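You operate a simulated robot arm through the tools that you are given. There is no shell and no other tool. Be economical: measure what you need, move in short steps, check, and stop when the job is done.

The job below is to be done with a simulated robot arm. You get a single attempt, and the scene is never put back.

Task
Clamp the east junction box and screw the black lid onto it.
Fine: clamp first; both its screws end tight.

It is judged by the outcome, as a careful person would: the job done as asked, and still so three seconds after it is handed in. It fails if anything else is knocked over, pushed out of place, dropped, spilled or broken. Lids that push on must go on centred and level and be pressed home; caps that screw on are set level and turned clockwise until they are tight.

Robot
A 6-joint arm with a two-finger parallel gripper, fixed in place. Base frame: the origin is at the foot of the arm, x ahead of it, y to its left, z up. Units: mm, degrees, N and s.
Its first joint turns from -66.0 to 66.0 degrees. Payload 2.1 kg.
The TCP is the grasp point between the finger pads, 30 mm short of the fingertips. In the tool frame z runs along the fingers and y along their closing line. The gripper opens to 94 mm. The fingers are 28 mm wide and 10 mm thick; the gripper's body (50 by 96 mm) begins 55 mm behind the TCP.
Orientation is that of the tool frame in the base frame, as a unit quaternion [x, y, z, w]. With the fingers straight down and closing along the base's y, the tool's x points along the base's -x, its y along +y and its z along -z.

Tools
- The arm moves only by the tool send_rows. Its argument "deltas" is a list of rows, each a list of 7 numbers: the opening in per cent of the stroke, from 0 (shut) to 100 (fully open), then the shift along the tool's x, y, z in mm, then the turn, a rotation vector about the tool's x, y, z in degrees. In form: [[fingers, x, y, z, wx, wy, wz], ...]. A call has 1 to 8 rows; each row shifts and turns the commanded pose from where the row before left it, along the tool's axes as they then stand. Rows are played at 5 a second. More than 50 mm and 8.6 degrees between two rows, or a gripper value outside its range, and nothing of the call is played. Where a pose cannot be reached the arm comes as near as it can. A force on the tool above 60 N (or 10 N above the force at the start of the call, whichever is more), or a blocked arm, ends the call early, and 0.2 s more pass. The fingers move at their own pace (about 72 mm/s each) and stop on an object; they squeeze with about 33 N. The grip force told is the motor's: it shows also when the fingers shut on nothing. Time passes only in rows, and 0.2 s behind the last, so rows that do not move let the fingers close. The reply holds the time, the measured pose of the TCP, the force on the tool along the base axes, the opening and the grip force, in the units named above and with some noise, and new pictures: "show" is both (left out), scene, wrist or none.
- Cameras (640 x 400 px; columns grow to the right, rows downward): "scene" is fixed at [53.3, -366.7, 492.6]; the picture's right is [0.81, -0.58, 0.00], its down [-0.29, -0.41, -0.87] and it looks along [0.51, 0.70, -0.50] (base axes); focal length 356 px, centre (320, 200). "wrist" rides on the gripper at [76, 14, -103] in the tool frame; the picture's right is [-0.18, 0.98, 0.00], its down [-0.75, -0.14, -0.64] and it looks along [-0.63, -0.12, 0.77] (tool axes); focal length 243 px, centre (320, 200). There is no depth. A picture from a camera that has moved, and an enlarged one, comes with that camera's place and axes in the base frame and with its lens.
- zoom(camera, box): a new picture of the part [left, top, right, bottom] of that camera's present view, enlarged. No time passes.
- hand_in(): hands the job in; it is judged then, once.

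Work in short steps. Places have to be worked out from the pictures, the camera data and where the tool is seen: move nearer, look again, correct. Check each grasp and each placing, and mend what went wrong. You have 120 turns and 170 pictures in all, those below and enlarged ones among them. Open the gripper and draw the arm clear of the work before you hand the job in, unless the task says otherwise; then end with one line.

The tools are called after ">>>" as a command line: name --pt "numbers of a row" for each row, then --argument value for the rest, lists and objects as JSON in quotes. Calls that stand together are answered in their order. send_rows: Moves the arm, as the interface text tells. Its arguments: {"type":"object","properties":{"deltas":{"type":"array","items":{"type":"array","items":{"type":"number"}}},"show":{"type":"string","enum":["both","scene","wrist","none"]}},"required":["deltas"]} The other tools are called the same way: zoom (camera, box) takes an enlarged picture of a part of a camera's view; hand_in () hands the job in.

At the start:

```text
t: 0.0
ee_pos: [347.3, 48.2, 315.9]
tcp_rot: [0.0, 1.0, 0.0, 0.001]
contact_force: [-0.1, -0.5, 0.3]
gripper_width: 94.0
grasp_force: 0.1
```

scene: 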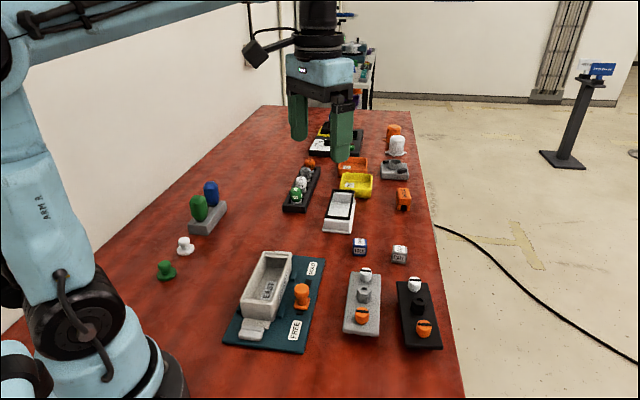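
wrist: 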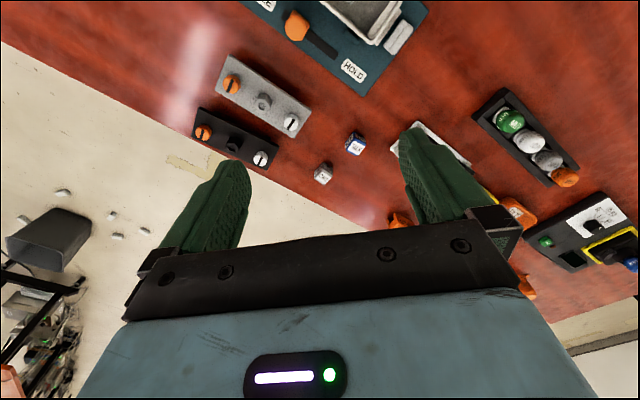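

I'll look closely at the clamp area and lids first.

>>> zoom --camera "scene" --box '[210, 230, 450, 380]'

>>> zoom --camera "scene" --box '[270, 110, 430, 270]'

>>> zoom --camera "wrist" --box '[180, 0, 480, 190]'

```text
2.67 times, centred on (330, 305) of scene
camera zoom: at [53.3, -366.7, 492.6], right [0.81, -0.58, 0.0], down [-0.29, -0.41, -0.87], along [0.51, 0.7, -0.5], focal length 950 px, centre (293, -80)
```

zoom: 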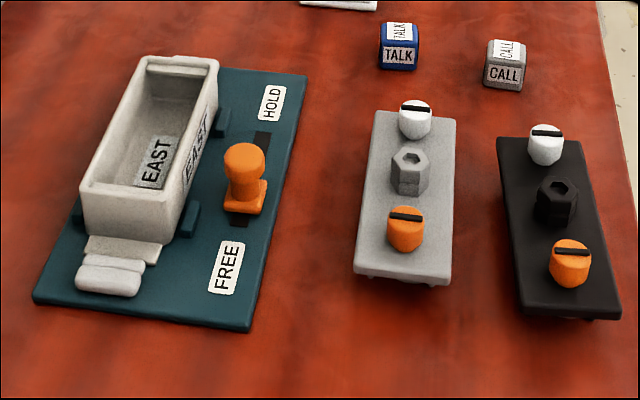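

```text
2.50 times, centred on (350, 190) of scene
camera zoom: at [53.3, -366.7, 492.6], right [0.81, -0.58, 0.0], down [-0.29, -0.41, -0.87], along [0.51, 0.7, -0.5], focal length 891 px, centre (245, 225)
```

zoom: 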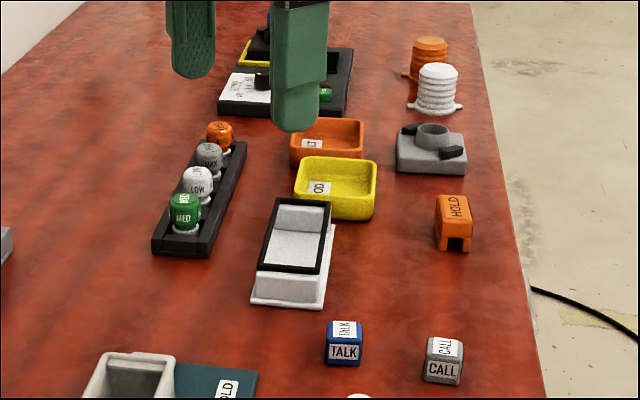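

```text
2.11 times, centred on (330, 95) of wrist
camera zoom: at [271.5, 62.7, 417.7], right [0.18, 0.98, 0.0], down [0.75, -0.14, 0.64], along [0.63, -0.12, -0.77], focal length 511 px, centre (299, 421)
```

zoom: 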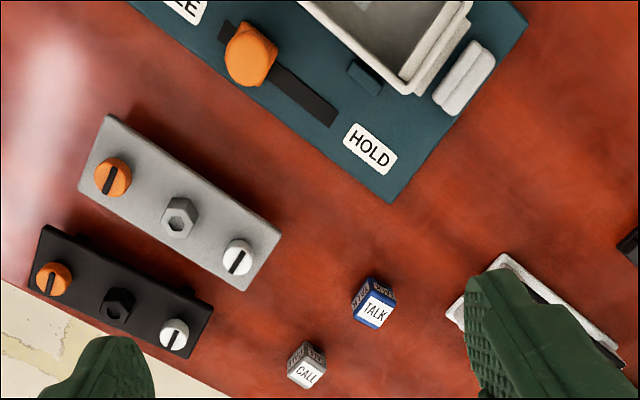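

The pictures put the table at about z≈0, not -610: triangulating the HOLD label from both cameras gives z≈15. The teal fixture holds the EAST box, and its orange slider sits near FREE at about (293, 26). I'll move above it and look.

>>> send_rows --pt "100 18 -6 26 0 0 0" --pt "100 18 -6 26 0 0 0" --pt "100 18 -6 26 0 0 0" --pt "100 0 -4 26 0 0 0" --pt "100 0 0 0 0 0 7.5" --pt "100 0 0 0 0 0 7.5" --pt "100 0 0 0 0 0 7.5" --pt "100 0 0 0 0 0 7.5"

```text
t: 1.8
ee_pos: [293.7, 26.7, 211.9]
tcp_rot: [0.259, 0.966, -0.001, 0.0]
contact_force: [0.9, 0.3, 1.0]
gripper_width: 93.9
grasp_force: 0.1
camera wrist: at [235.3, 77.2, 313.3], right [0.65, 0.76, 0.0], down [0.58, -0.5, 0.64], along [0.49, -0.42, -0.77], focal length 243 px, centre (320, 200)
```

scene: 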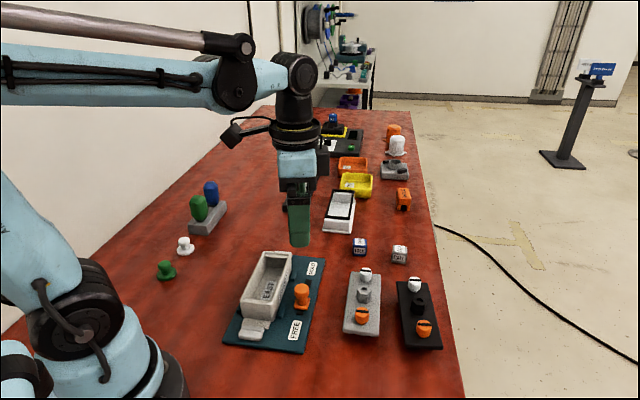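
wrist: 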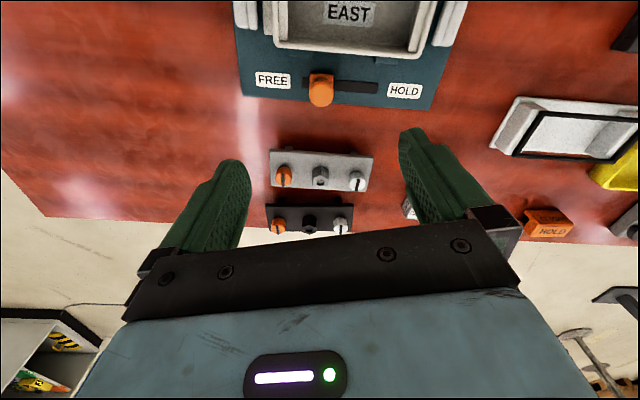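

Slider head is about (294.5, 27.5, top z≈48). I'll turn the last 15° so the fingers close along the slide direction, and descend part way to verify.

>>> send_rows --pt "100 0 0 0 0 0 7.5" --pt "100 0 0 0 0 0 7.5" --pt "100 0 1 40 0 0 0" --pt "100 0 0 40 0 0 0" --pt "100 0 0 30 0 0 0"

```text
t: 3.0
ee_pos: [294.8, 25.2, 102.9]
tcp_rot: [0.383, 0.924, 0.0, 0.001]
contact_force: [0.8, -0.4, -0.1]
gripper_width: 93.7
grasp_force: 0.1
camera wrist: at [252.2, 90.3, 204.8], right [0.83, 0.56, 0.0], down [0.43, -0.63, 0.64], along [0.36, -0.53, -0.77], focal length 243 px, centre (320, 200)
```

scene: 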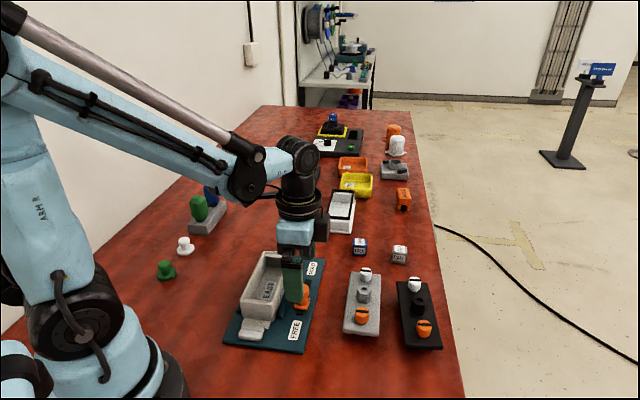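
wrist: 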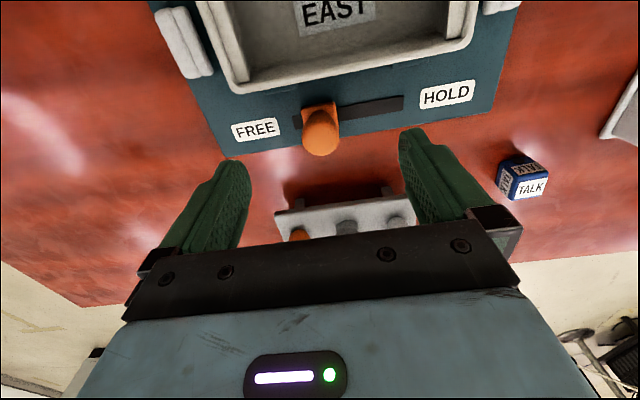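

Knob is about 5 mm toward the box from the TCP. Correcting, descending to TCP z≈55 and closing.

>>> send_rows --pt "100 4 2.5 24 0 0 0" --pt "100 0 0 23 0 0 0" --pt "100 0 0 0 0 0 0"

```text
t: 3.8
ee_pos: [295.3, 31.0, 54.6]
tcp_rot: [0.383, 0.924, 0.0, 0.0]
contact_force: [-0.7, 0.6, 0.3]
gripper_width: 94.2
grasp_force: 0.1
camera wrist: at [251.4, 94.3, 155.8], right [0.83, 0.56, 0.0], down [0.43, -0.63, 0.64], along [0.36, -0.53, -0.77], focal length 243 px, centre (320, 200)
```

scene: 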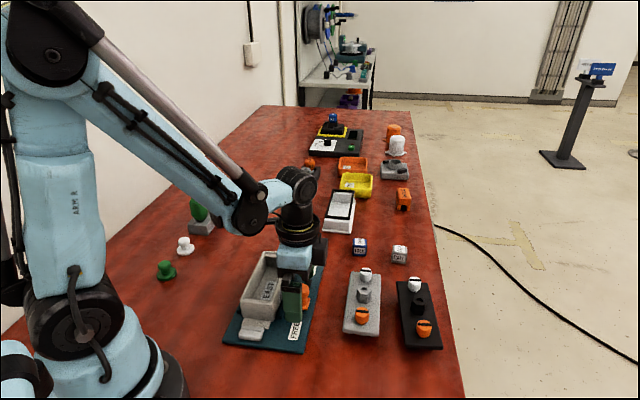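
wrist: 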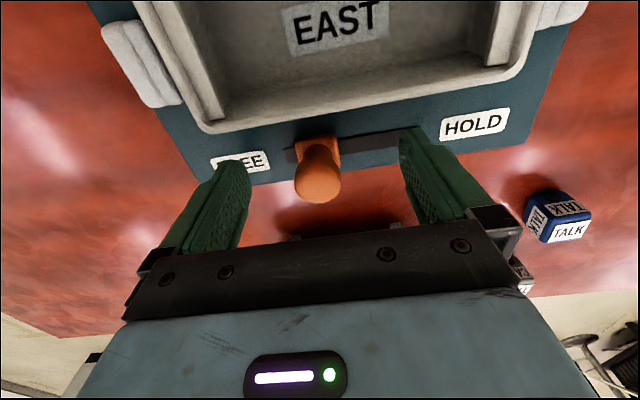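

Knob is centred between the fingers. Closing.

>>> send_rows --pt "15 0 0 0 0 0 0" --pt "0 0 0 0 0 0 0" --pt "0 0 0 0 0 0 0" --pt "0 0 0 0 0 0 0" --show "wrist"

```text
t: 4.8
ee_pos: [294.1, 30.0, 55.3]
tcp_rot: [0.383, 0.924, -0.001, 0.0]
contact_force: [-5.0, -5.3, -1.1]
gripper_width: 26.4
grasp_force: 45.2
camera wrist: at [251.2, 94.1, 156.0], right [0.83, 0.56, 0.0], down [0.43, -0.63, 0.64], along [0.36, -0.53, -0.77], focal length 243 px, centre (320, 200)
```

wrist: 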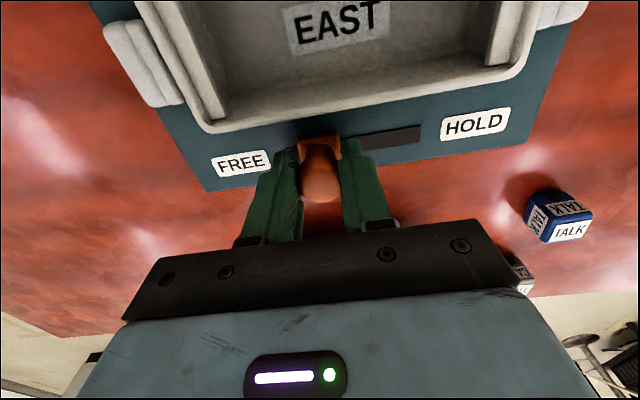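

Gripped (26 mm). Sliding toward HOLD in small steps.

>>> send_rows --pt "0 0 6 0 0 0 0" --pt "0 0 8 0 0 0 0" --pt "0 0 8 0 0 0 0" --pt "0 0 8 0 0 0 0" --show "wrist"

```text
t: 5.8
ee_pos: [317.4, 52.9, 54.4]
tcp_rot: [0.383, 0.924, -0.001, 0.003]
contact_force: [20.9, -20.6, 3.3]
gripper_width: 26.7
grasp_force: 44.7
camera wrist: at [272.8, 116.7, 155.5], right [0.83, 0.56, 0.0], down [0.43, -0.63, 0.65], along [0.37, -0.53, -0.76], focal length 243 px, centre (320, 200)
```

wrist: 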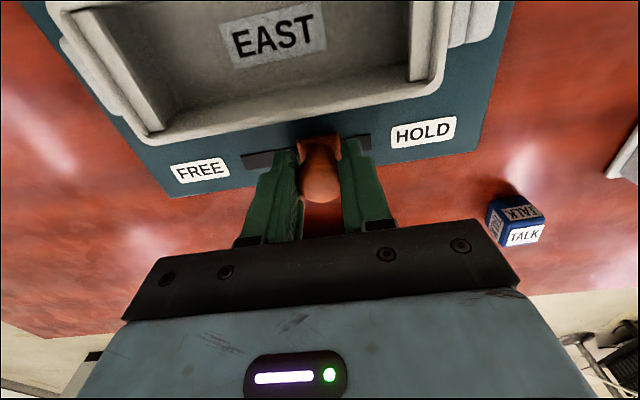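

Moving well; there's a sideways load pointing away from the box, so the track heads at slightly less than 45°. Relieving it by 1.5 mm while continuing.

>>> send_rows --pt "0 -1.5 0 0 0 0 0" --pt "0 0 0 0 0 0 0" --show "none"

```text
t: 6.4
ee_pos: [316.5, 51.6, 55.3]
tcp_rot: [0.383, 0.924, 0.0, 0.0]
contact_force: [12.2, -11.4, -26.2]
gripper_width: 26.4
grasp_force: 45.0
```

>>> send_rows --pt "0 -2 4 0 0 0 0" --pt "0 -1 6 0 0 0 0" --pt "0 -1 6 0 0 0 0" --pt "0 0 0 0 0 0 0" --show "wrist"

```text
t: 7.4
ee_pos: [325.9, 59.4, 54.6]
tcp_rot: [0.381, 0.924, -0.002, -0.008]
contact_force: [-48.4, 7.5, 30.9]
gripper_width: 26.5
grasp_force: 44.8
camera wrist: at [283.3, 124.4, 157.0], right [0.82, 0.57, -0.01], down [0.44, -0.63, 0.63], along [0.35, -0.53, -0.77], focal length 243 px, centre (320, 200)
```

wrist: 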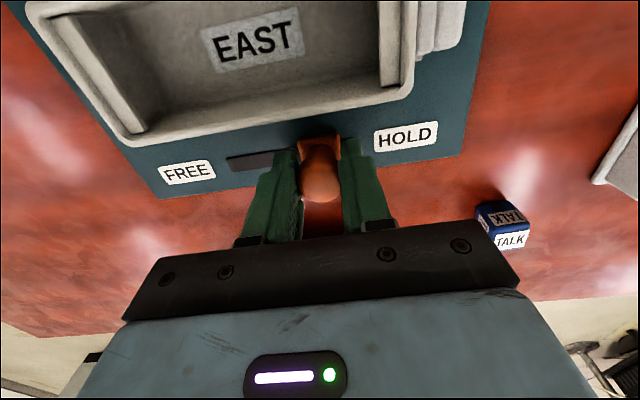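

Now loaded the other way sideways and against something along the slide. Re-centre sideways and test for the end stop.

>>> send_rows --pt "0 2.5 0 0 0 0 0" --pt "0 0 0 0 0 0 0" --show "none"

>>> send_rows --pt "0 0 3 0 0 0 0" --pt "0 0 0 0 0 0 0" --show "wrist"

```text
t: 8.0
ee_pos: [325.2, 59.8, 54.9]
tcp_rot: [0.383, 0.924, -0.005, -0.004]
contact_force: [-31.2, -14.1, 29.5]
gripper_width: 26.2
grasp_force: 45.2
```

```text
t: 8.6
ee_pos: [324.4, 60.1, 54.3]
tcp_rot: [0.385, 0.923, -0.009, -0.005]
contact_force: [-5.7, -4.7, 1.0]
gripper_width: 26.3
grasp_force: 45.1
stopped in row 2: the force on the tool passed its limit (the readings are from after the stop); the commanded pose is now the measured one
camera wrist: at [283.9, 125.8, 156.2], right [0.83, 0.56, -0.02], down [0.44, -0.63, 0.64], along [0.35, -0.54, -0.77], focal length 243 px, centre (320, 200)
```

wrist: 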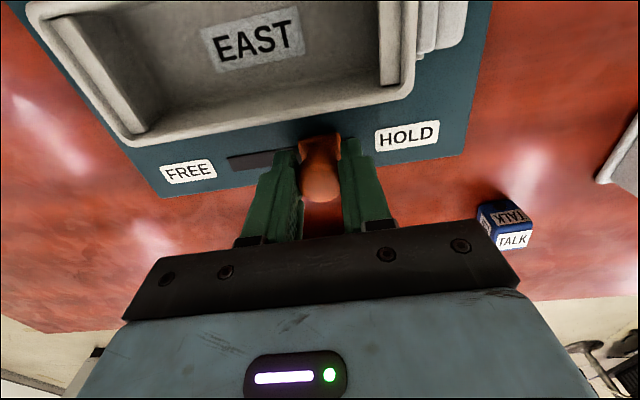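

Slider is at its end stop by HOLD. Release and rise, then inspect.

>>> send_rows --pt "60 0 0 0 0 0 0" --pt "60 0 0 0 0 0 0" --pt "60 0 0 -40 0 0 0" --pt "60 0 0 -40 0 0 0" --pt "60 0 0 -40 0 0 0"

>>> zoom --camera "wrist" --box '[180, 0, 500, 200]'

>>> zoom --camera "scene" --box '[210, 230, 450, 380]'

```text
t: 9.8
ee_pos: [330.0, 61.2, 174.0]
tcp_rot: [0.384, 0.923, -0.009, -0.005]
contact_force: [-0.1, -1.0, 0.4]
gripper_width: 56.3
grasp_force: 0.0
camera wrist: at [288.3, 127.0, 275.8], right [0.83, 0.56, -0.02], down [0.44, -0.63, 0.64], along [0.35, -0.54, -0.77], focal length 243 px, centre (320, 200)
```

scene: 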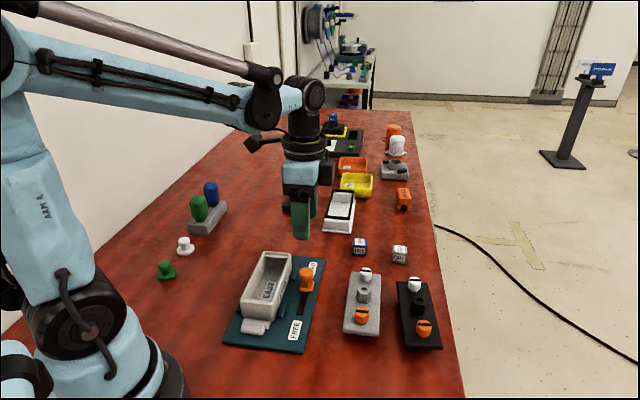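
wrist: 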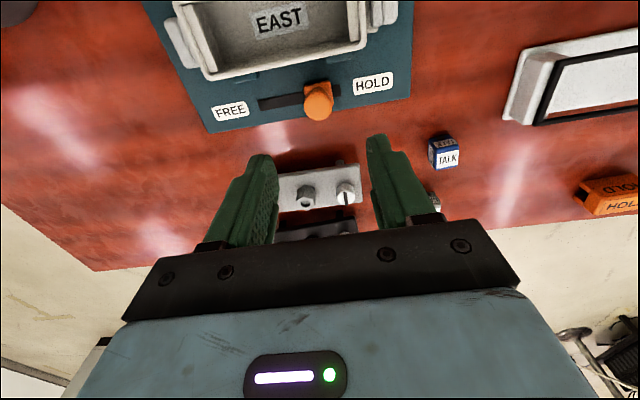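

```text
2.00 times, centred on (340, 100) of wrist
camera zoom: at [288.3, 127.0, 275.8], right [0.83, 0.56, -0.02], down [0.44, -0.63, 0.64], along [0.35, -0.54, -0.77], focal length 485 px, centre (280, 400)
```

zoom: 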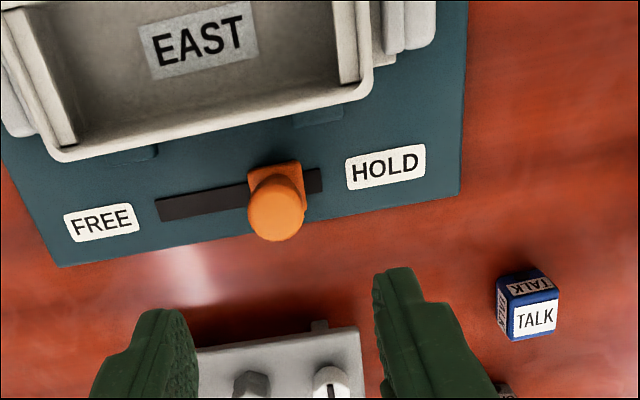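

```text
2.67 times, centred on (330, 305) of scene
camera zoom: at [53.3, -366.7, 492.6], right [0.81, -0.58, 0.0], down [-0.29, -0.41, -0.87], along [0.51, 0.7, -0.5], focal length 950 px, centre (293, -80)
```

zoom: 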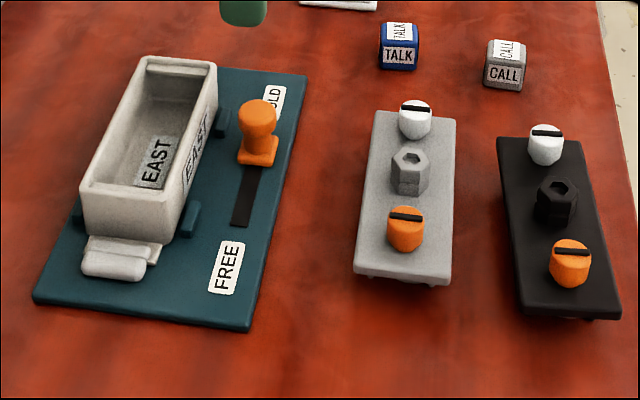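

The clamp jaws have closed onto the box ends. Now travel over the black lid (nut at about (433, -115)), fixing a 1° tilt on the way and turning -90° so the fingers close across the lid.

>>> send_rows --pt "60 0 0 -5 -1.17 -0.14 0" --pt "60 -39.4 -10.3 0 0 0 0" --pt "60 -39.4 -10.3 0 0 0 0" --pt "60 -39.4 -10.3 0 0 0 0" --pt "60 -39.4 -10.3 0 0 0 0" --pt "60 -39.4 -10.3 0 0 0 0" --pt "60 0 0 0 0 0 -8.5" --pt "60 0 0 0 0 0 -8.5" --show "none"

>>> send_rows --pt "60 0 0 0 0 0 -8.5" --pt "60 0 0 0 0 0 -8.5" --pt "60 0 0 0 0 0 -8.5" --pt "60 0 0 0 0 0 -8.5" --pt "60 0 0 0 0 0 -8.5" --pt "60 0 0 0 0 0 -8.5" --pt "60 0 0 0 0 0 -8.5" --pt "60 0 0 0 0 0 -8.5"

```text
t: 11.6
ee_pos: [429.1, -116.7, 178.8]
tcp_rot: [0.243, 0.97, 0.0, 0.0]
contact_force: [0.6, 0.1, 0.0]
gripper_width: 56.2
grasp_force: 0.1
```

```text
t: 13.4
ee_pos: [429.7, -114.2, 179.6]
tcp_rot: [-0.341, 0.94, 0.0, 0.0]
contact_force: [0.5, 0.2, -0.2]
gripper_width: 56.3
grasp_force: 0.1
camera wrist: at [361.7, -152.5, 280.8], right [-0.49, 0.87, 0.0], down [0.67, 0.37, 0.64], along [0.56, 0.32, -0.77], focal length 243 px, centre (320, 200)
```

scene: 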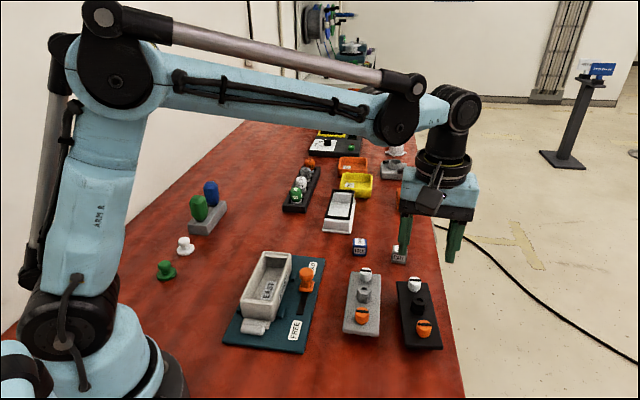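
wrist: 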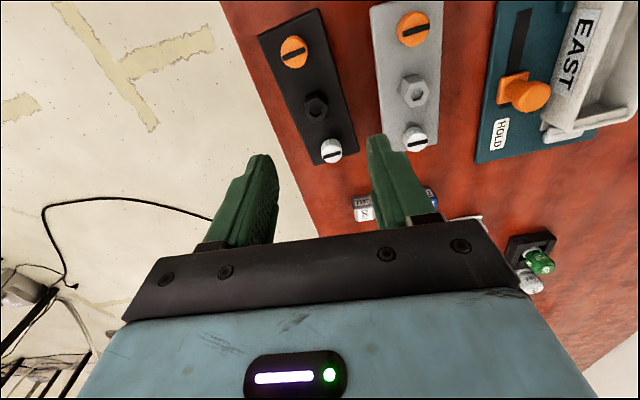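

>>> zoom --camera "wrist" --box '[230, 0, 470, 180]'

```text
2.22 times, centred on (350, 90) of wrist
camera zoom: at [361.7, -152.5, 280.8], right [-0.49, 0.87, 0.0], down [0.67, 0.37, 0.64], along [0.56, 0.32, -0.77], focal length 539 px, centre (253, 444)
```

zoom: 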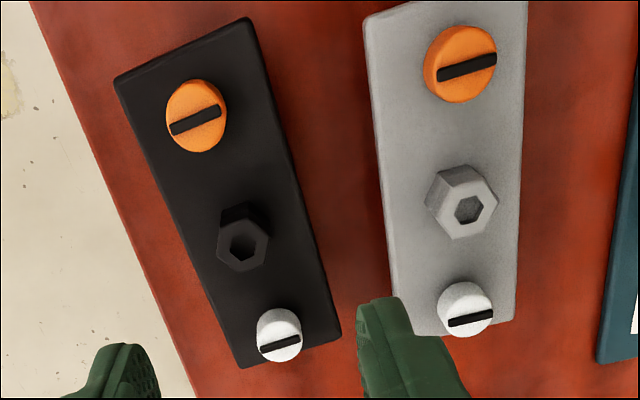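

Black lid: centre about (437, -113), long axis at ~50°, about 139×57 mm; nut in the middle. Align yaw (10° more), centre and come down to check the nut's flats.

>>> send_rows --pt "60 0 0 0 0 0 -5" --pt "60 0 0 0 0 0 -5" --pt "60 -5.6 -5.1 30 0 0 0" --pt "60 0 0 40 0 0 0" --show "wrist"

>>> zoom --camera "wrist" --box '[220, 40, 420, 190]'

```text
t: 14.4
ee_pos: [435.4, -113.1, 109.2]
tcp_rot: [-0.421, 0.907, 0.001, -0.001]
contact_force: [-0.3, -0.1, 0.5]
gripper_width: 56.5
grasp_force: 0.0
camera wrist: at [375.9, -161.5, 210.4], right [-0.63, 0.78, 0.0], down [0.59, 0.48, 0.64], along [0.5, 0.41, -0.77], focal length 243 px, centre (320, 200)
```

wrist: 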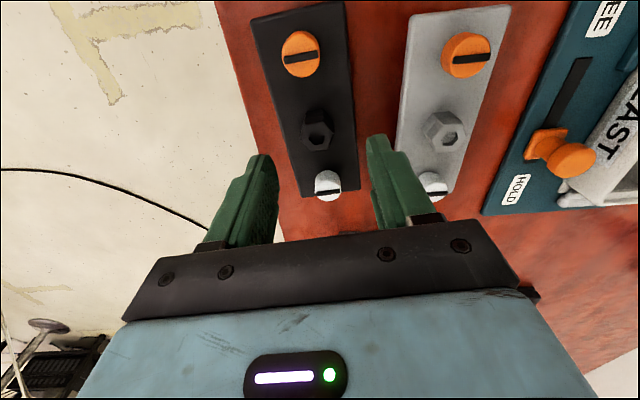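

```text
2.67 times, centred on (320, 115) of wrist
camera zoom: at [375.9, -161.5, 210.4], right [-0.63, 0.78, 0.0], down [0.59, 0.48, 0.64], along [0.5, 0.41, -0.77], focal length 647 px, centre (320, 427)
```

zoom: 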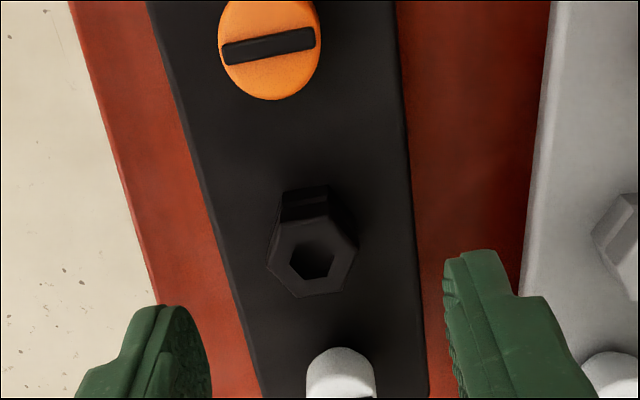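

The nut's corners point across the lid, so I rotate +30° to grip on flats (screws remain clear of the fingers), shift 2.7 mm and lower.

>>> send_rows --pt "60 0 0 0 0 0 7.5" --pt "60 0 0 0 0 0 7.5" --pt "60 0 0 0 0 0 7.5" --pt "60 0 0 0 0 0 7.5" --pt "60 -2.5 -0.9 15 0 0 0" --pt "60 0 0 20 0 0 0" --pt "60 0 0 0 0 0 0"

>>> zoom --camera "wrist" --box '[220, 60, 420, 210]'

```text
t: 16.0
ee_pos: [441.8, -113.6, 73.9]
tcp_rot: [-0.171, 0.985, 0.001, -0.001]
contact_force: [-0.3, 0.6, 0.0]
gripper_width: 56.5
grasp_force: 0.0
camera wrist: at [365.6, -126.5, 176.1], right [-0.16, 0.99, 0.0], down [0.76, 0.12, 0.64], along [0.63, 0.1, -0.77], focal length 243 px, centre (320, 200)
```

scene: 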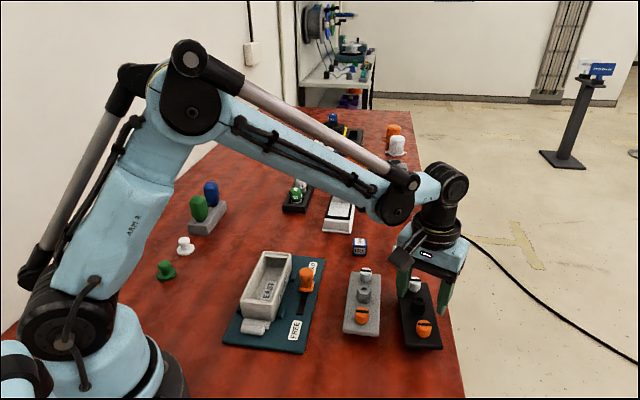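
wrist: 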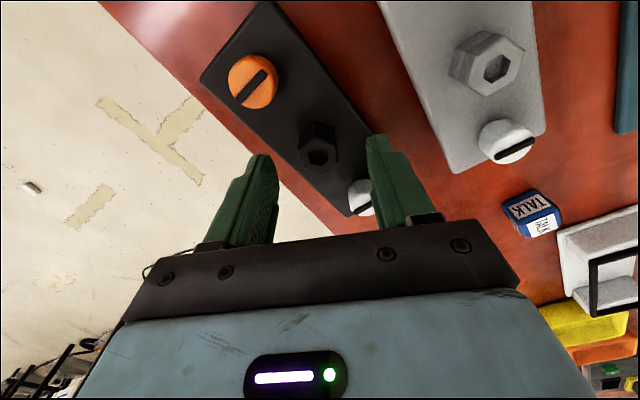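

```text
2.67 times, centred on (320, 135) of wrist
camera zoom: at [365.6, -126.5, 176.1], right [-0.16, 0.99, 0.0], down [0.76, 0.12, 0.64], along [0.63, 0.1, -0.77], focal length 647 px, centre (320, 373)
```

zoom: 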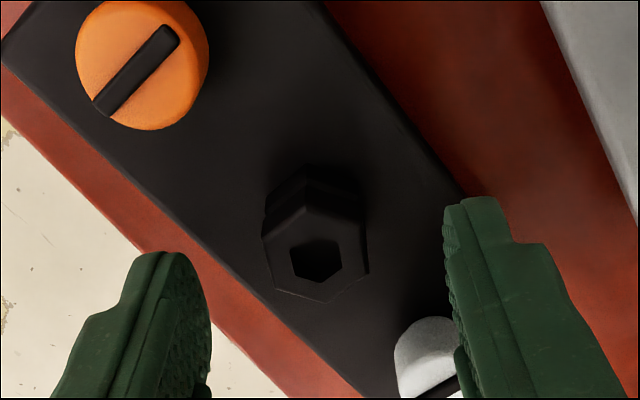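

Flats now parallel to the fingers. Shift 3 mm back, lower to TCP z≈57 and grip the nut.

>>> send_rows --pt "60 3.2 0 8 0 0 0" --pt "60 0 0 8 0 0 0" --pt "30 0 0 0 0 0 0" --pt "0 0 0 0 0 0 0" --pt "0 0 0 0 0 0 0"

>>> zoom --camera "wrist" --box '[220, 60, 420, 210]'

```text
t: 16.6
ee_pos: [438.3, -116.0, 63.3]
tcp_rot: [-0.172, 0.985, 0.0, -0.001]
contact_force: [-1.7, 1.5, 15.6]
gripper_width: 56.3
grasp_force: 0.1
stopped in row 2: the force on the tool passed its limit (the readings are from after the stop); the commanded pose is now the measured one
camera wrist: at [362.7, -127.5, 165.6], right [-0.16, 0.99, 0.0], down [0.76, 0.12, 0.64], along [0.63, 0.1, -0.77], focal length 243 px, centre (320, 200)
```

scene: 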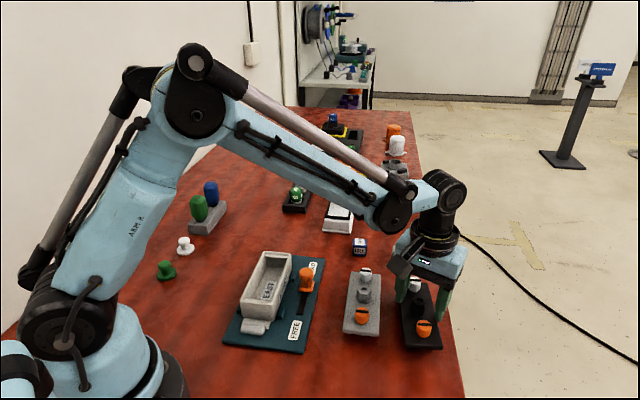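
wrist: 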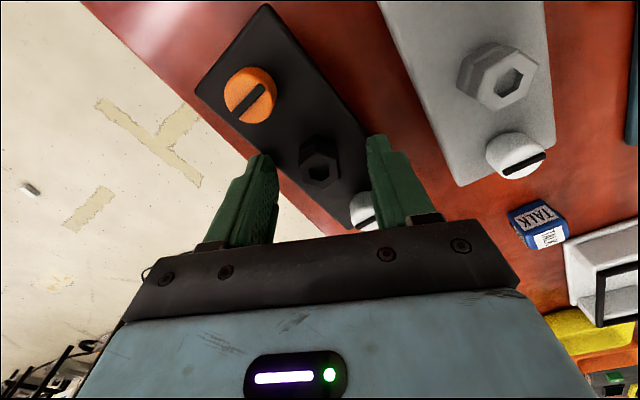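

```text
2.67 times, centred on (320, 135) of wrist
camera zoom: at [362.7, -127.5, 165.6], right [-0.16, 0.99, 0.0], down [0.76, 0.12, 0.64], along [0.63, 0.1, -0.77], focal length 647 px, centre (320, 373)
```

zoom: 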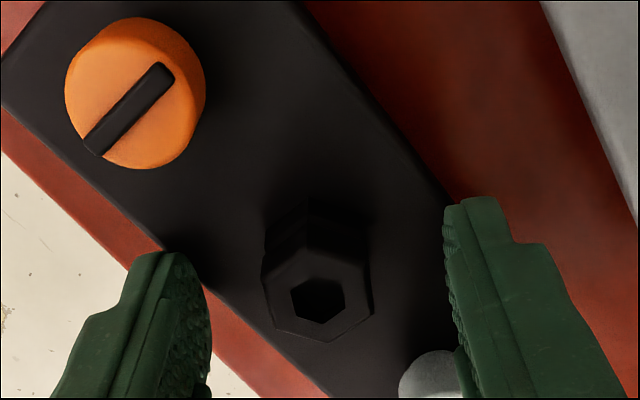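

Fingertips touched the lid's plate at TCP z≈63, so the plate top is at z≈33. Raise 2.5 mm and close on the nut.

>>> send_rows --pt "60 0 0 -2.5 0 0 0" --pt "30 0 0 0 0 0 0" --pt "0 0 0 0 0 0 0" --pt "0 0 0 0 0 0 0" --pt "0 0 0 0 0 0 0"

>>> zoom --camera "wrist" --box '[220, 60, 420, 210]'

```text
t: 17.8
ee_pos: [438.7, -114.9, 66.1]
tcp_rot: [-0.173, 0.985, 0.0, -0.001]
contact_force: [-0.4, -0.5, -0.3]
gripper_width: 22.5
grasp_force: 33.5
camera wrist: at [362.8, -127.6, 167.2], right [-0.16, 0.99, 0.0], down [0.76, 0.12, 0.64], along [0.63, 0.1, -0.77], focal length 243 px, centre (320, 200)
```

scene: 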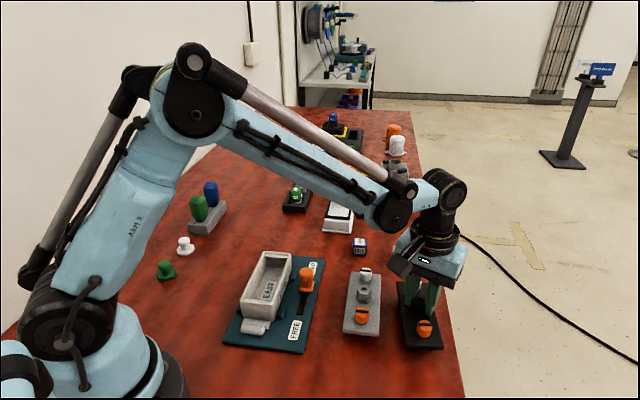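
wrist: 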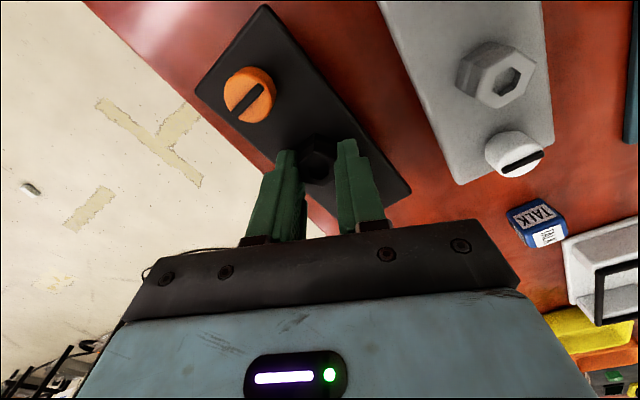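

```text
2.67 times, centred on (320, 135) of wrist
camera zoom: at [362.8, -127.6, 167.2], right [-0.16, 0.99, 0.0], down [0.76, 0.12, 0.64], along [0.63, 0.1, -0.77], focal length 647 px, centre (320, 373)
```

zoom: 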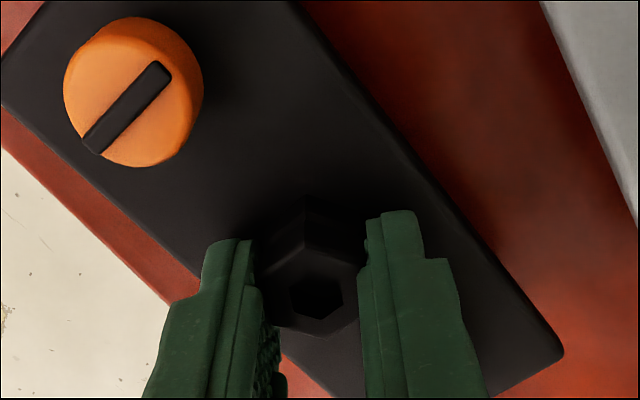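

Gripped at 22.5 mm on flats. Lifting and checking for weight/level.

>>> send_rows --pt "0 0 0 -5 0 0 0" --pt "0 0 0 -15 0 0 0" --pt "0 0 0 -30 0 0 0" --pt "0 0 0 -30 0 0 0" --pt "0 0 0 -30 0 0 0" --pt "0 0 0 0 0 0 0"

>>> zoom --camera "scene" --box '[360, 160, 520, 300]'

```text
t: 19.2
ee_pos: [436.3, -113.7, 177.1]
tcp_rot: [-0.172, 0.985, 0.0, -0.001]
contact_force: [-0.2, -0.8, -1.4]
gripper_width: 22.7
grasp_force: 32.6
camera wrist: at [360.7, -126.4, 279.2], right [-0.16, 0.99, 0.0], down [0.76, 0.12, 0.64], along [0.63, 0.1, -0.77], focal length 243 px, centre (320, 200)
```

scene: 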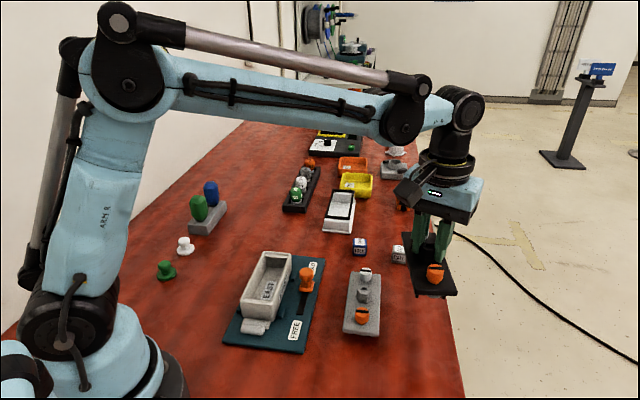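
wrist: 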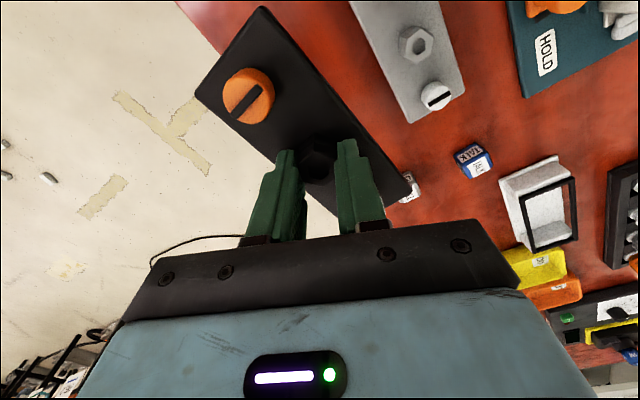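

```text
2.86 times, centred on (440, 230) of scene
camera zoom: at [53.3, -366.7, 492.6], right [0.81, -0.58, 0.0], down [-0.29, -0.41, -0.87], along [0.51, 0.7, -0.5], focal length 1018 px, centre (-23, 114)
```

zoom: 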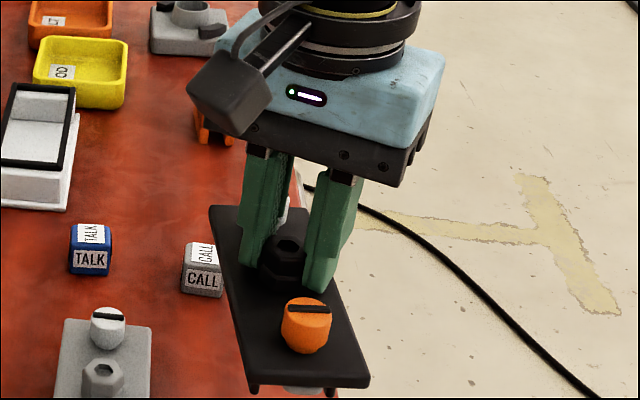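

Lid held level. Its centre sits about 5 mm toward the camera from the TCP. Carrying it high over to the box at about (252, 72).

>>> send_rows --pt "0 18 38 0 0 0 0" --pt "0 19 40 0 0 0 0" --pt "0 19 41 0 0 0 0" --pt "0 19 41 0 0 0 0" --pt "0 19 41 0 0 0 0" --pt "0 18 39 0 0 0 0" --pt "0 0 0 0 0 0 5" --pt "0 0 0 0 0 0 0"

>>> zoom --camera "wrist" --box '[140, 0, 460, 200]'

>>> zoom --camera "scene" --box '[200, 200, 360, 360]'

```text
t: 21.0
ee_pos: [251.3, 70.5, 177.0]
tcp_rot: [-0.128, 0.992, 0.001, -0.001]
contact_force: [-0.5, 0.7, -2.5]
gripper_width: 22.6
grasp_force: 33.0
camera wrist: at [174.2, 65.4, 279.5], right [-0.07, 1.0, 0.0], down [0.77, 0.05, 0.64], along [0.64, 0.05, -0.77], focal length 243 px, centre (320, 200)
```

scene: 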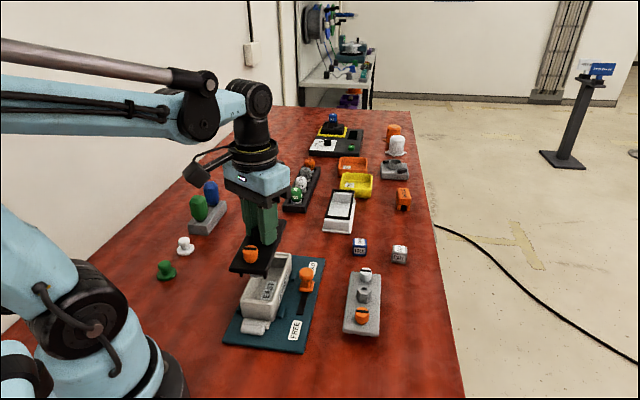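
wrist: 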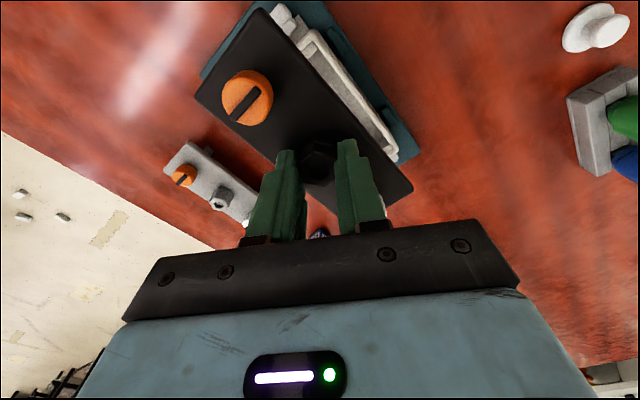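

```text
2.00 times, centred on (300, 100) of wrist
camera zoom: at [174.2, 65.4, 279.5], right [-0.07, 1.0, 0.0], down [0.77, 0.05, 0.64], along [0.64, 0.05, -0.77], focal length 485 px, centre (360, 400)
```

zoom: 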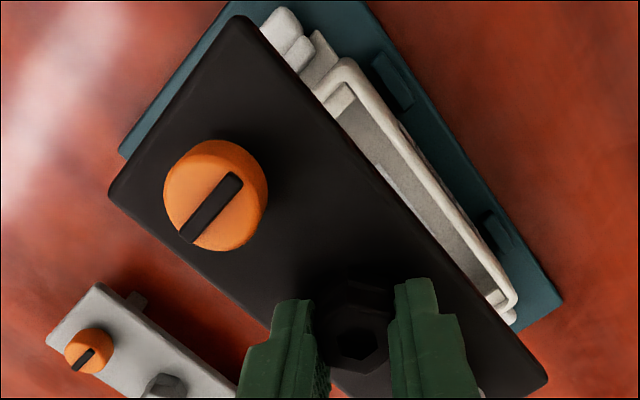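

```text
2.50 times, centred on (280, 280) of scene
camera zoom: at [53.3, -366.7, 492.6], right [0.81, -0.58, 0.0], down [-0.29, -0.41, -0.87], along [0.51, 0.7, -0.5], focal length 891 px, centre (420, 0)
```

zoom: 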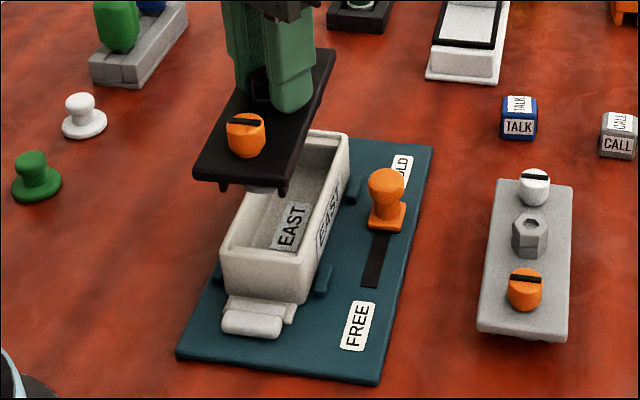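

Box rim is at z≈48; box centre estimated (262, 87), axis ~45°, about 137×57 mm. Moving the lid over that centre and lowering to ~20 mm above insertion.

>>> send_rows --pt "0 -10 6 0 0 0 0" --pt "0 -9 6 0 0 0 0" --pt "0 0 0 20 0 0 0" --pt "0 0 0 20 0 0 0" --pt "0 0 0 0 0 0 0"

>>> zoom --camera "wrist" --box '[160, 0, 460, 200]'

>>> zoom --camera "scene" --box '[200, 220, 340, 360]'

```text
t: 22.2
ee_pos: [268.6, 87.1, 136.8]
tcp_rot: [-0.129, 0.992, 0.0, -0.001]
contact_force: [0.3, 1.0, -1.6]
gripper_width: 22.6
grasp_force: 32.8
camera wrist: at [191.9, 81.5, 237.9], right [-0.07, 1.0, 0.0], down [0.77, 0.05, 0.64], along [0.64, 0.05, -0.77], focal length 243 px, centre (320, 200)
```

scene: 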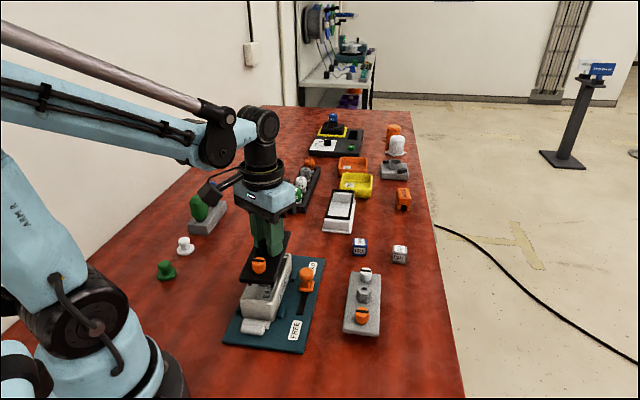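
wrist: 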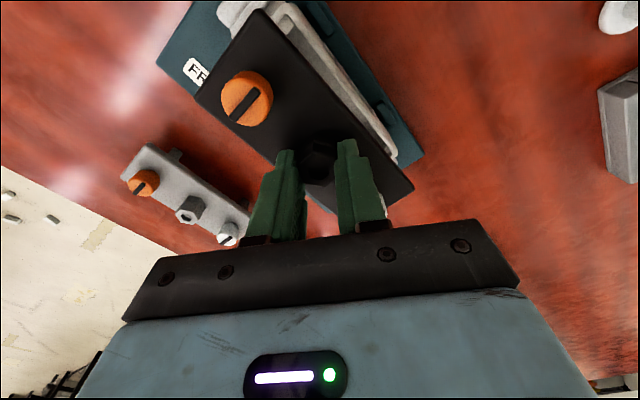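

```text
2.00 times, centred on (310, 100) of wrist
camera zoom: at [191.9, 81.5, 237.9], right [-0.07, 1.0, 0.0], down [0.77, 0.05, 0.64], along [0.64, 0.05, -0.77], focal length 485 px, centre (340, 400)
```

zoom: 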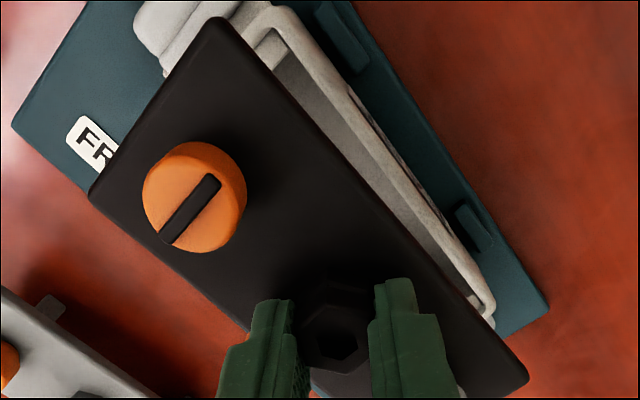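

```text
2.86 times, centred on (270, 290) of scene
camera zoom: at [53.3, -366.7, 492.6], right [0.81, -0.58, 0.0], down [-0.29, -0.41, -0.87], along [0.51, 0.7, -0.5], focal length 1018 px, centre (463, -57)
```

zoom: 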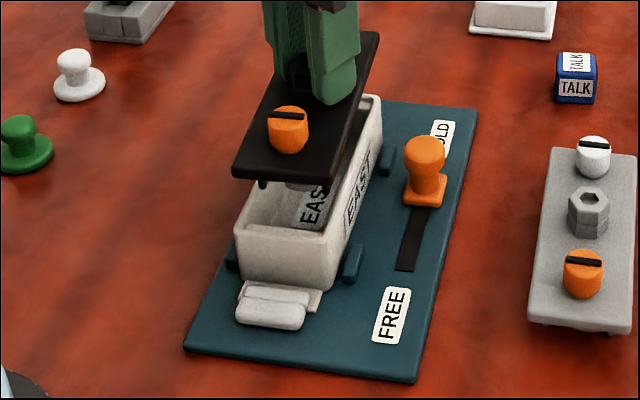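

Comparing lid and box edges in both views, the lid needs about +2.8 mm in y and a touch of rotation. Correct and come down 18 mm for a closer look.

>>> send_rows --pt "0 -0.7 2.7 0 0 0 0.7" --pt "0 0 0 9 0 0 0" --pt "0 0 0 9 0 0 0" --pt "0 0 0 0 0 0 0" --show "none"

>>> zoom --camera "wrist" --box '[160, 0, 460, 200]'

>>> zoom --camera "scene" --box '[220, 240, 320, 340]'

```text
t: 23.2
ee_pos: [266.8, 90.2, 118.9]
tcp_rot: [-0.122, 0.993, 0.001, -0.001]
contact_force: [0.1, 0.9, -1.1]
gripper_width: 22.6
grasp_force: 32.8
```

```text
2.00 times, centred on (310, 100) of wrist
camera zoom: at [190.3, 86.1, 220.3], right [-0.06, 1.0, 0.0], down [0.77, 0.05, 0.64], along [0.64, 0.04, -0.77], focal length 485 px, centre (340, 400)
```

zoom: 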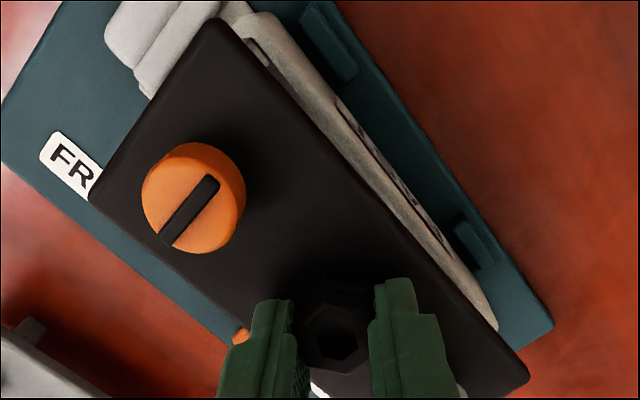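

```text
4.00 times, centred on (270, 290) of scene
camera zoom: at [53.3, -366.7, 492.6], right [0.81, -0.58, 0.0], down [-0.29, -0.41, -0.87], along [0.51, 0.7, -0.5], focal length 1425 px, centre (520, -160)
```

zoom: 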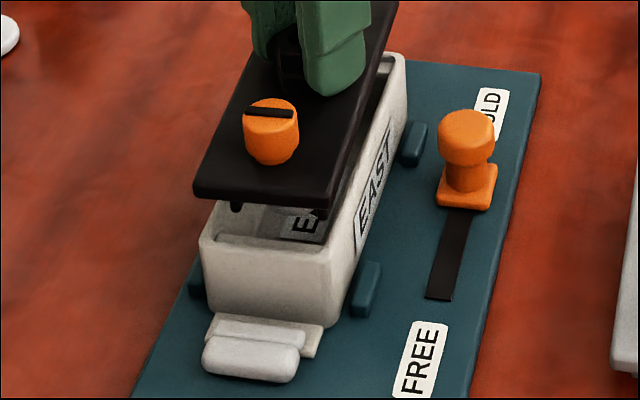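

>>> zoom --camera "scene" --box '[262, 280, 312, 315]'

>>> zoom --camera "scene" --box '[292, 240, 332, 290]'

```text
11.43 times, centred on (287, 298) of scene
camera zoom: at [53.3, -366.7, 492.6], right [0.81, -0.58, 0.0], down [-0.29, -0.41, -0.87], along [0.51, 0.7, -0.5], focal length 4072 px, centre (697, -914)
```

zoom: 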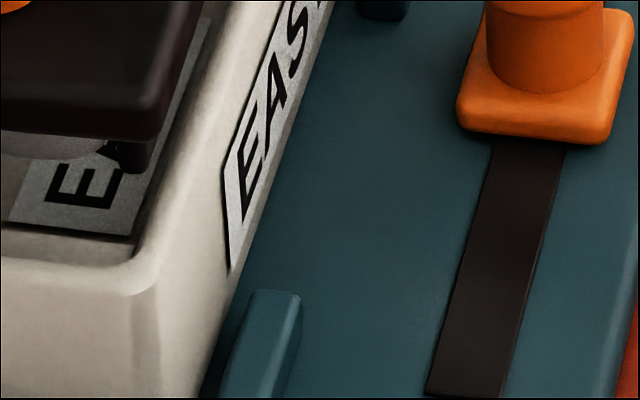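

```text
8.00 times, centred on (312, 265) of scene
camera zoom: at [53.3, -366.7, 492.6], right [0.81, -0.58, 0.0], down [-0.29, -0.41, -0.87], along [0.51, 0.7, -0.5], focal length 2850 px, centre (384, -320)
```

zoom: 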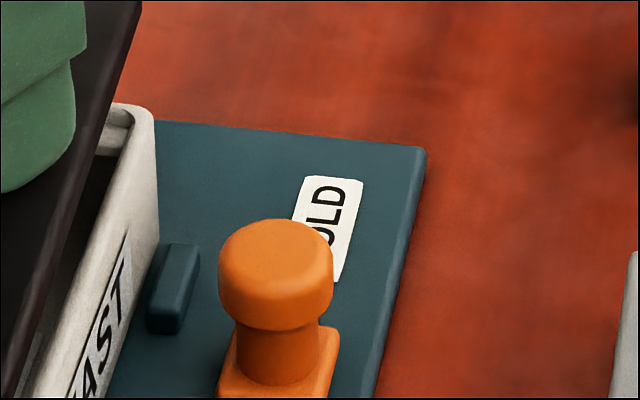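

>>> zoom --camera "wrist" --box '[250, 0, 350, 80]'

>>> zoom --camera "wrist" --box '[330, 90, 450, 200]'

```text
5.00 times, centred on (300, 40) of wrist
camera zoom: at [190.3, 86.1, 220.3], right [-0.06, 1.0, 0.0], down [0.77, 0.05, 0.64], along [0.64, 0.04, -0.77], focal length 1213 px, centre (420, 1000)
```

zoom: 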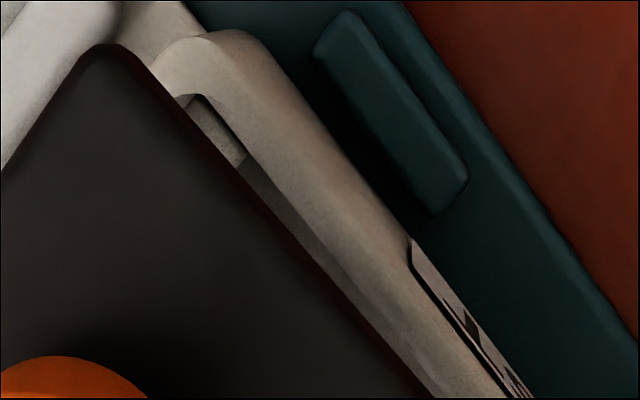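

```text
3.64 times, centred on (390, 145) of wrist
camera zoom: at [190.3, 86.1, 220.3], right [-0.06, 1.0, 0.0], down [0.77, 0.05, 0.64], along [0.64, 0.04, -0.77], focal length 882 px, centre (66, 400)
```

zoom: 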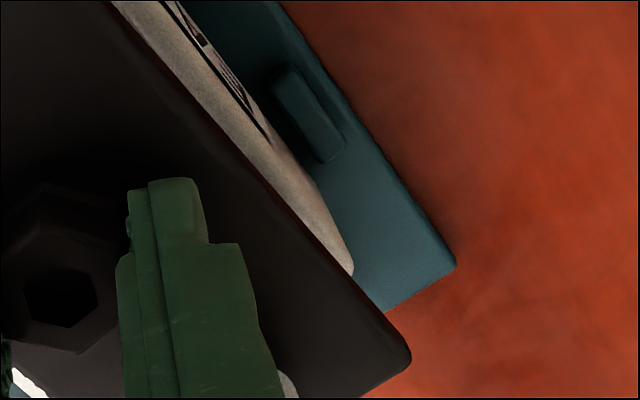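

Scene and wrist both indicate the lid is yawed about 3° relative to the box (47.8° vs 44.6°), while centres coincide at (263, 89). Turn +3.2° and lower 14 mm.

>>> send_rows --pt "0 0 0 0 0 0 3.2" --pt "0 0 0 7 0 0 0" --pt "0 0 0 6 0 0 0" --pt "0 0 0 0 0 0 0" --show "none"

>>> zoom --camera "scene" --box '[230, 250, 330, 330]'

>>> zoom --camera "wrist" --box '[160, 0, 460, 200]'

```text
t: 24.2
ee_pos: [266.2, 92.6, 105.4]
tcp_rot: [-0.095, 0.996, 0.001, -0.001]
contact_force: [-0.3, 0.0, -0.7]
gripper_width: 22.5
grasp_force: 33.1
```

```text
5.00 times, centred on (280, 290) of scene
camera zoom: at [53.3, -366.7, 492.6], right [0.81, -0.58, 0.0], down [-0.29, -0.41, -0.87], along [0.51, 0.7, -0.5], focal length 1782 px, centre (520, -250)
```

zoom: 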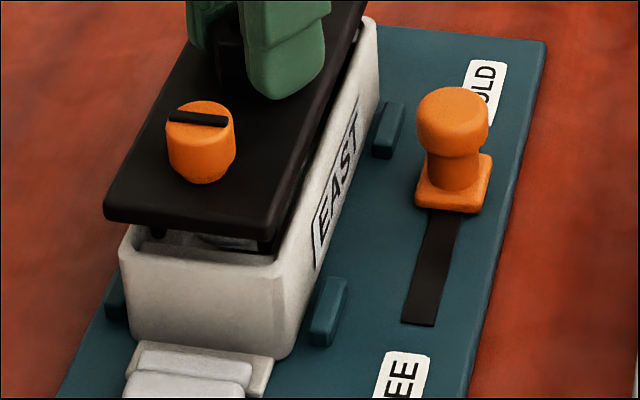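

```text
2.00 times, centred on (310, 100) of wrist
camera zoom: at [189.5, 91.7, 207.4], right [0.0, 1.0, 0.0], down [0.77, 0.0, 0.64], along [0.64, 0.0, -0.77], focal length 485 px, centre (340, 400)
```

zoom: 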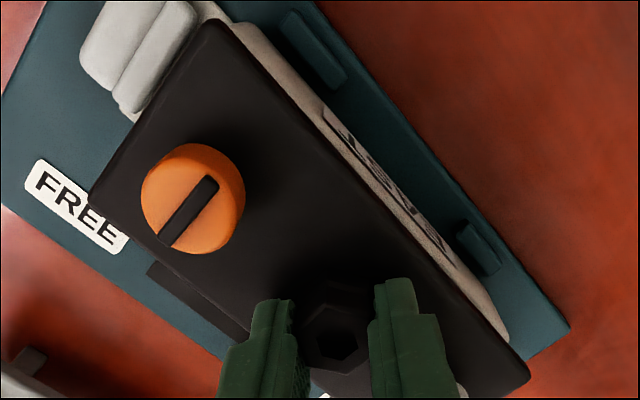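

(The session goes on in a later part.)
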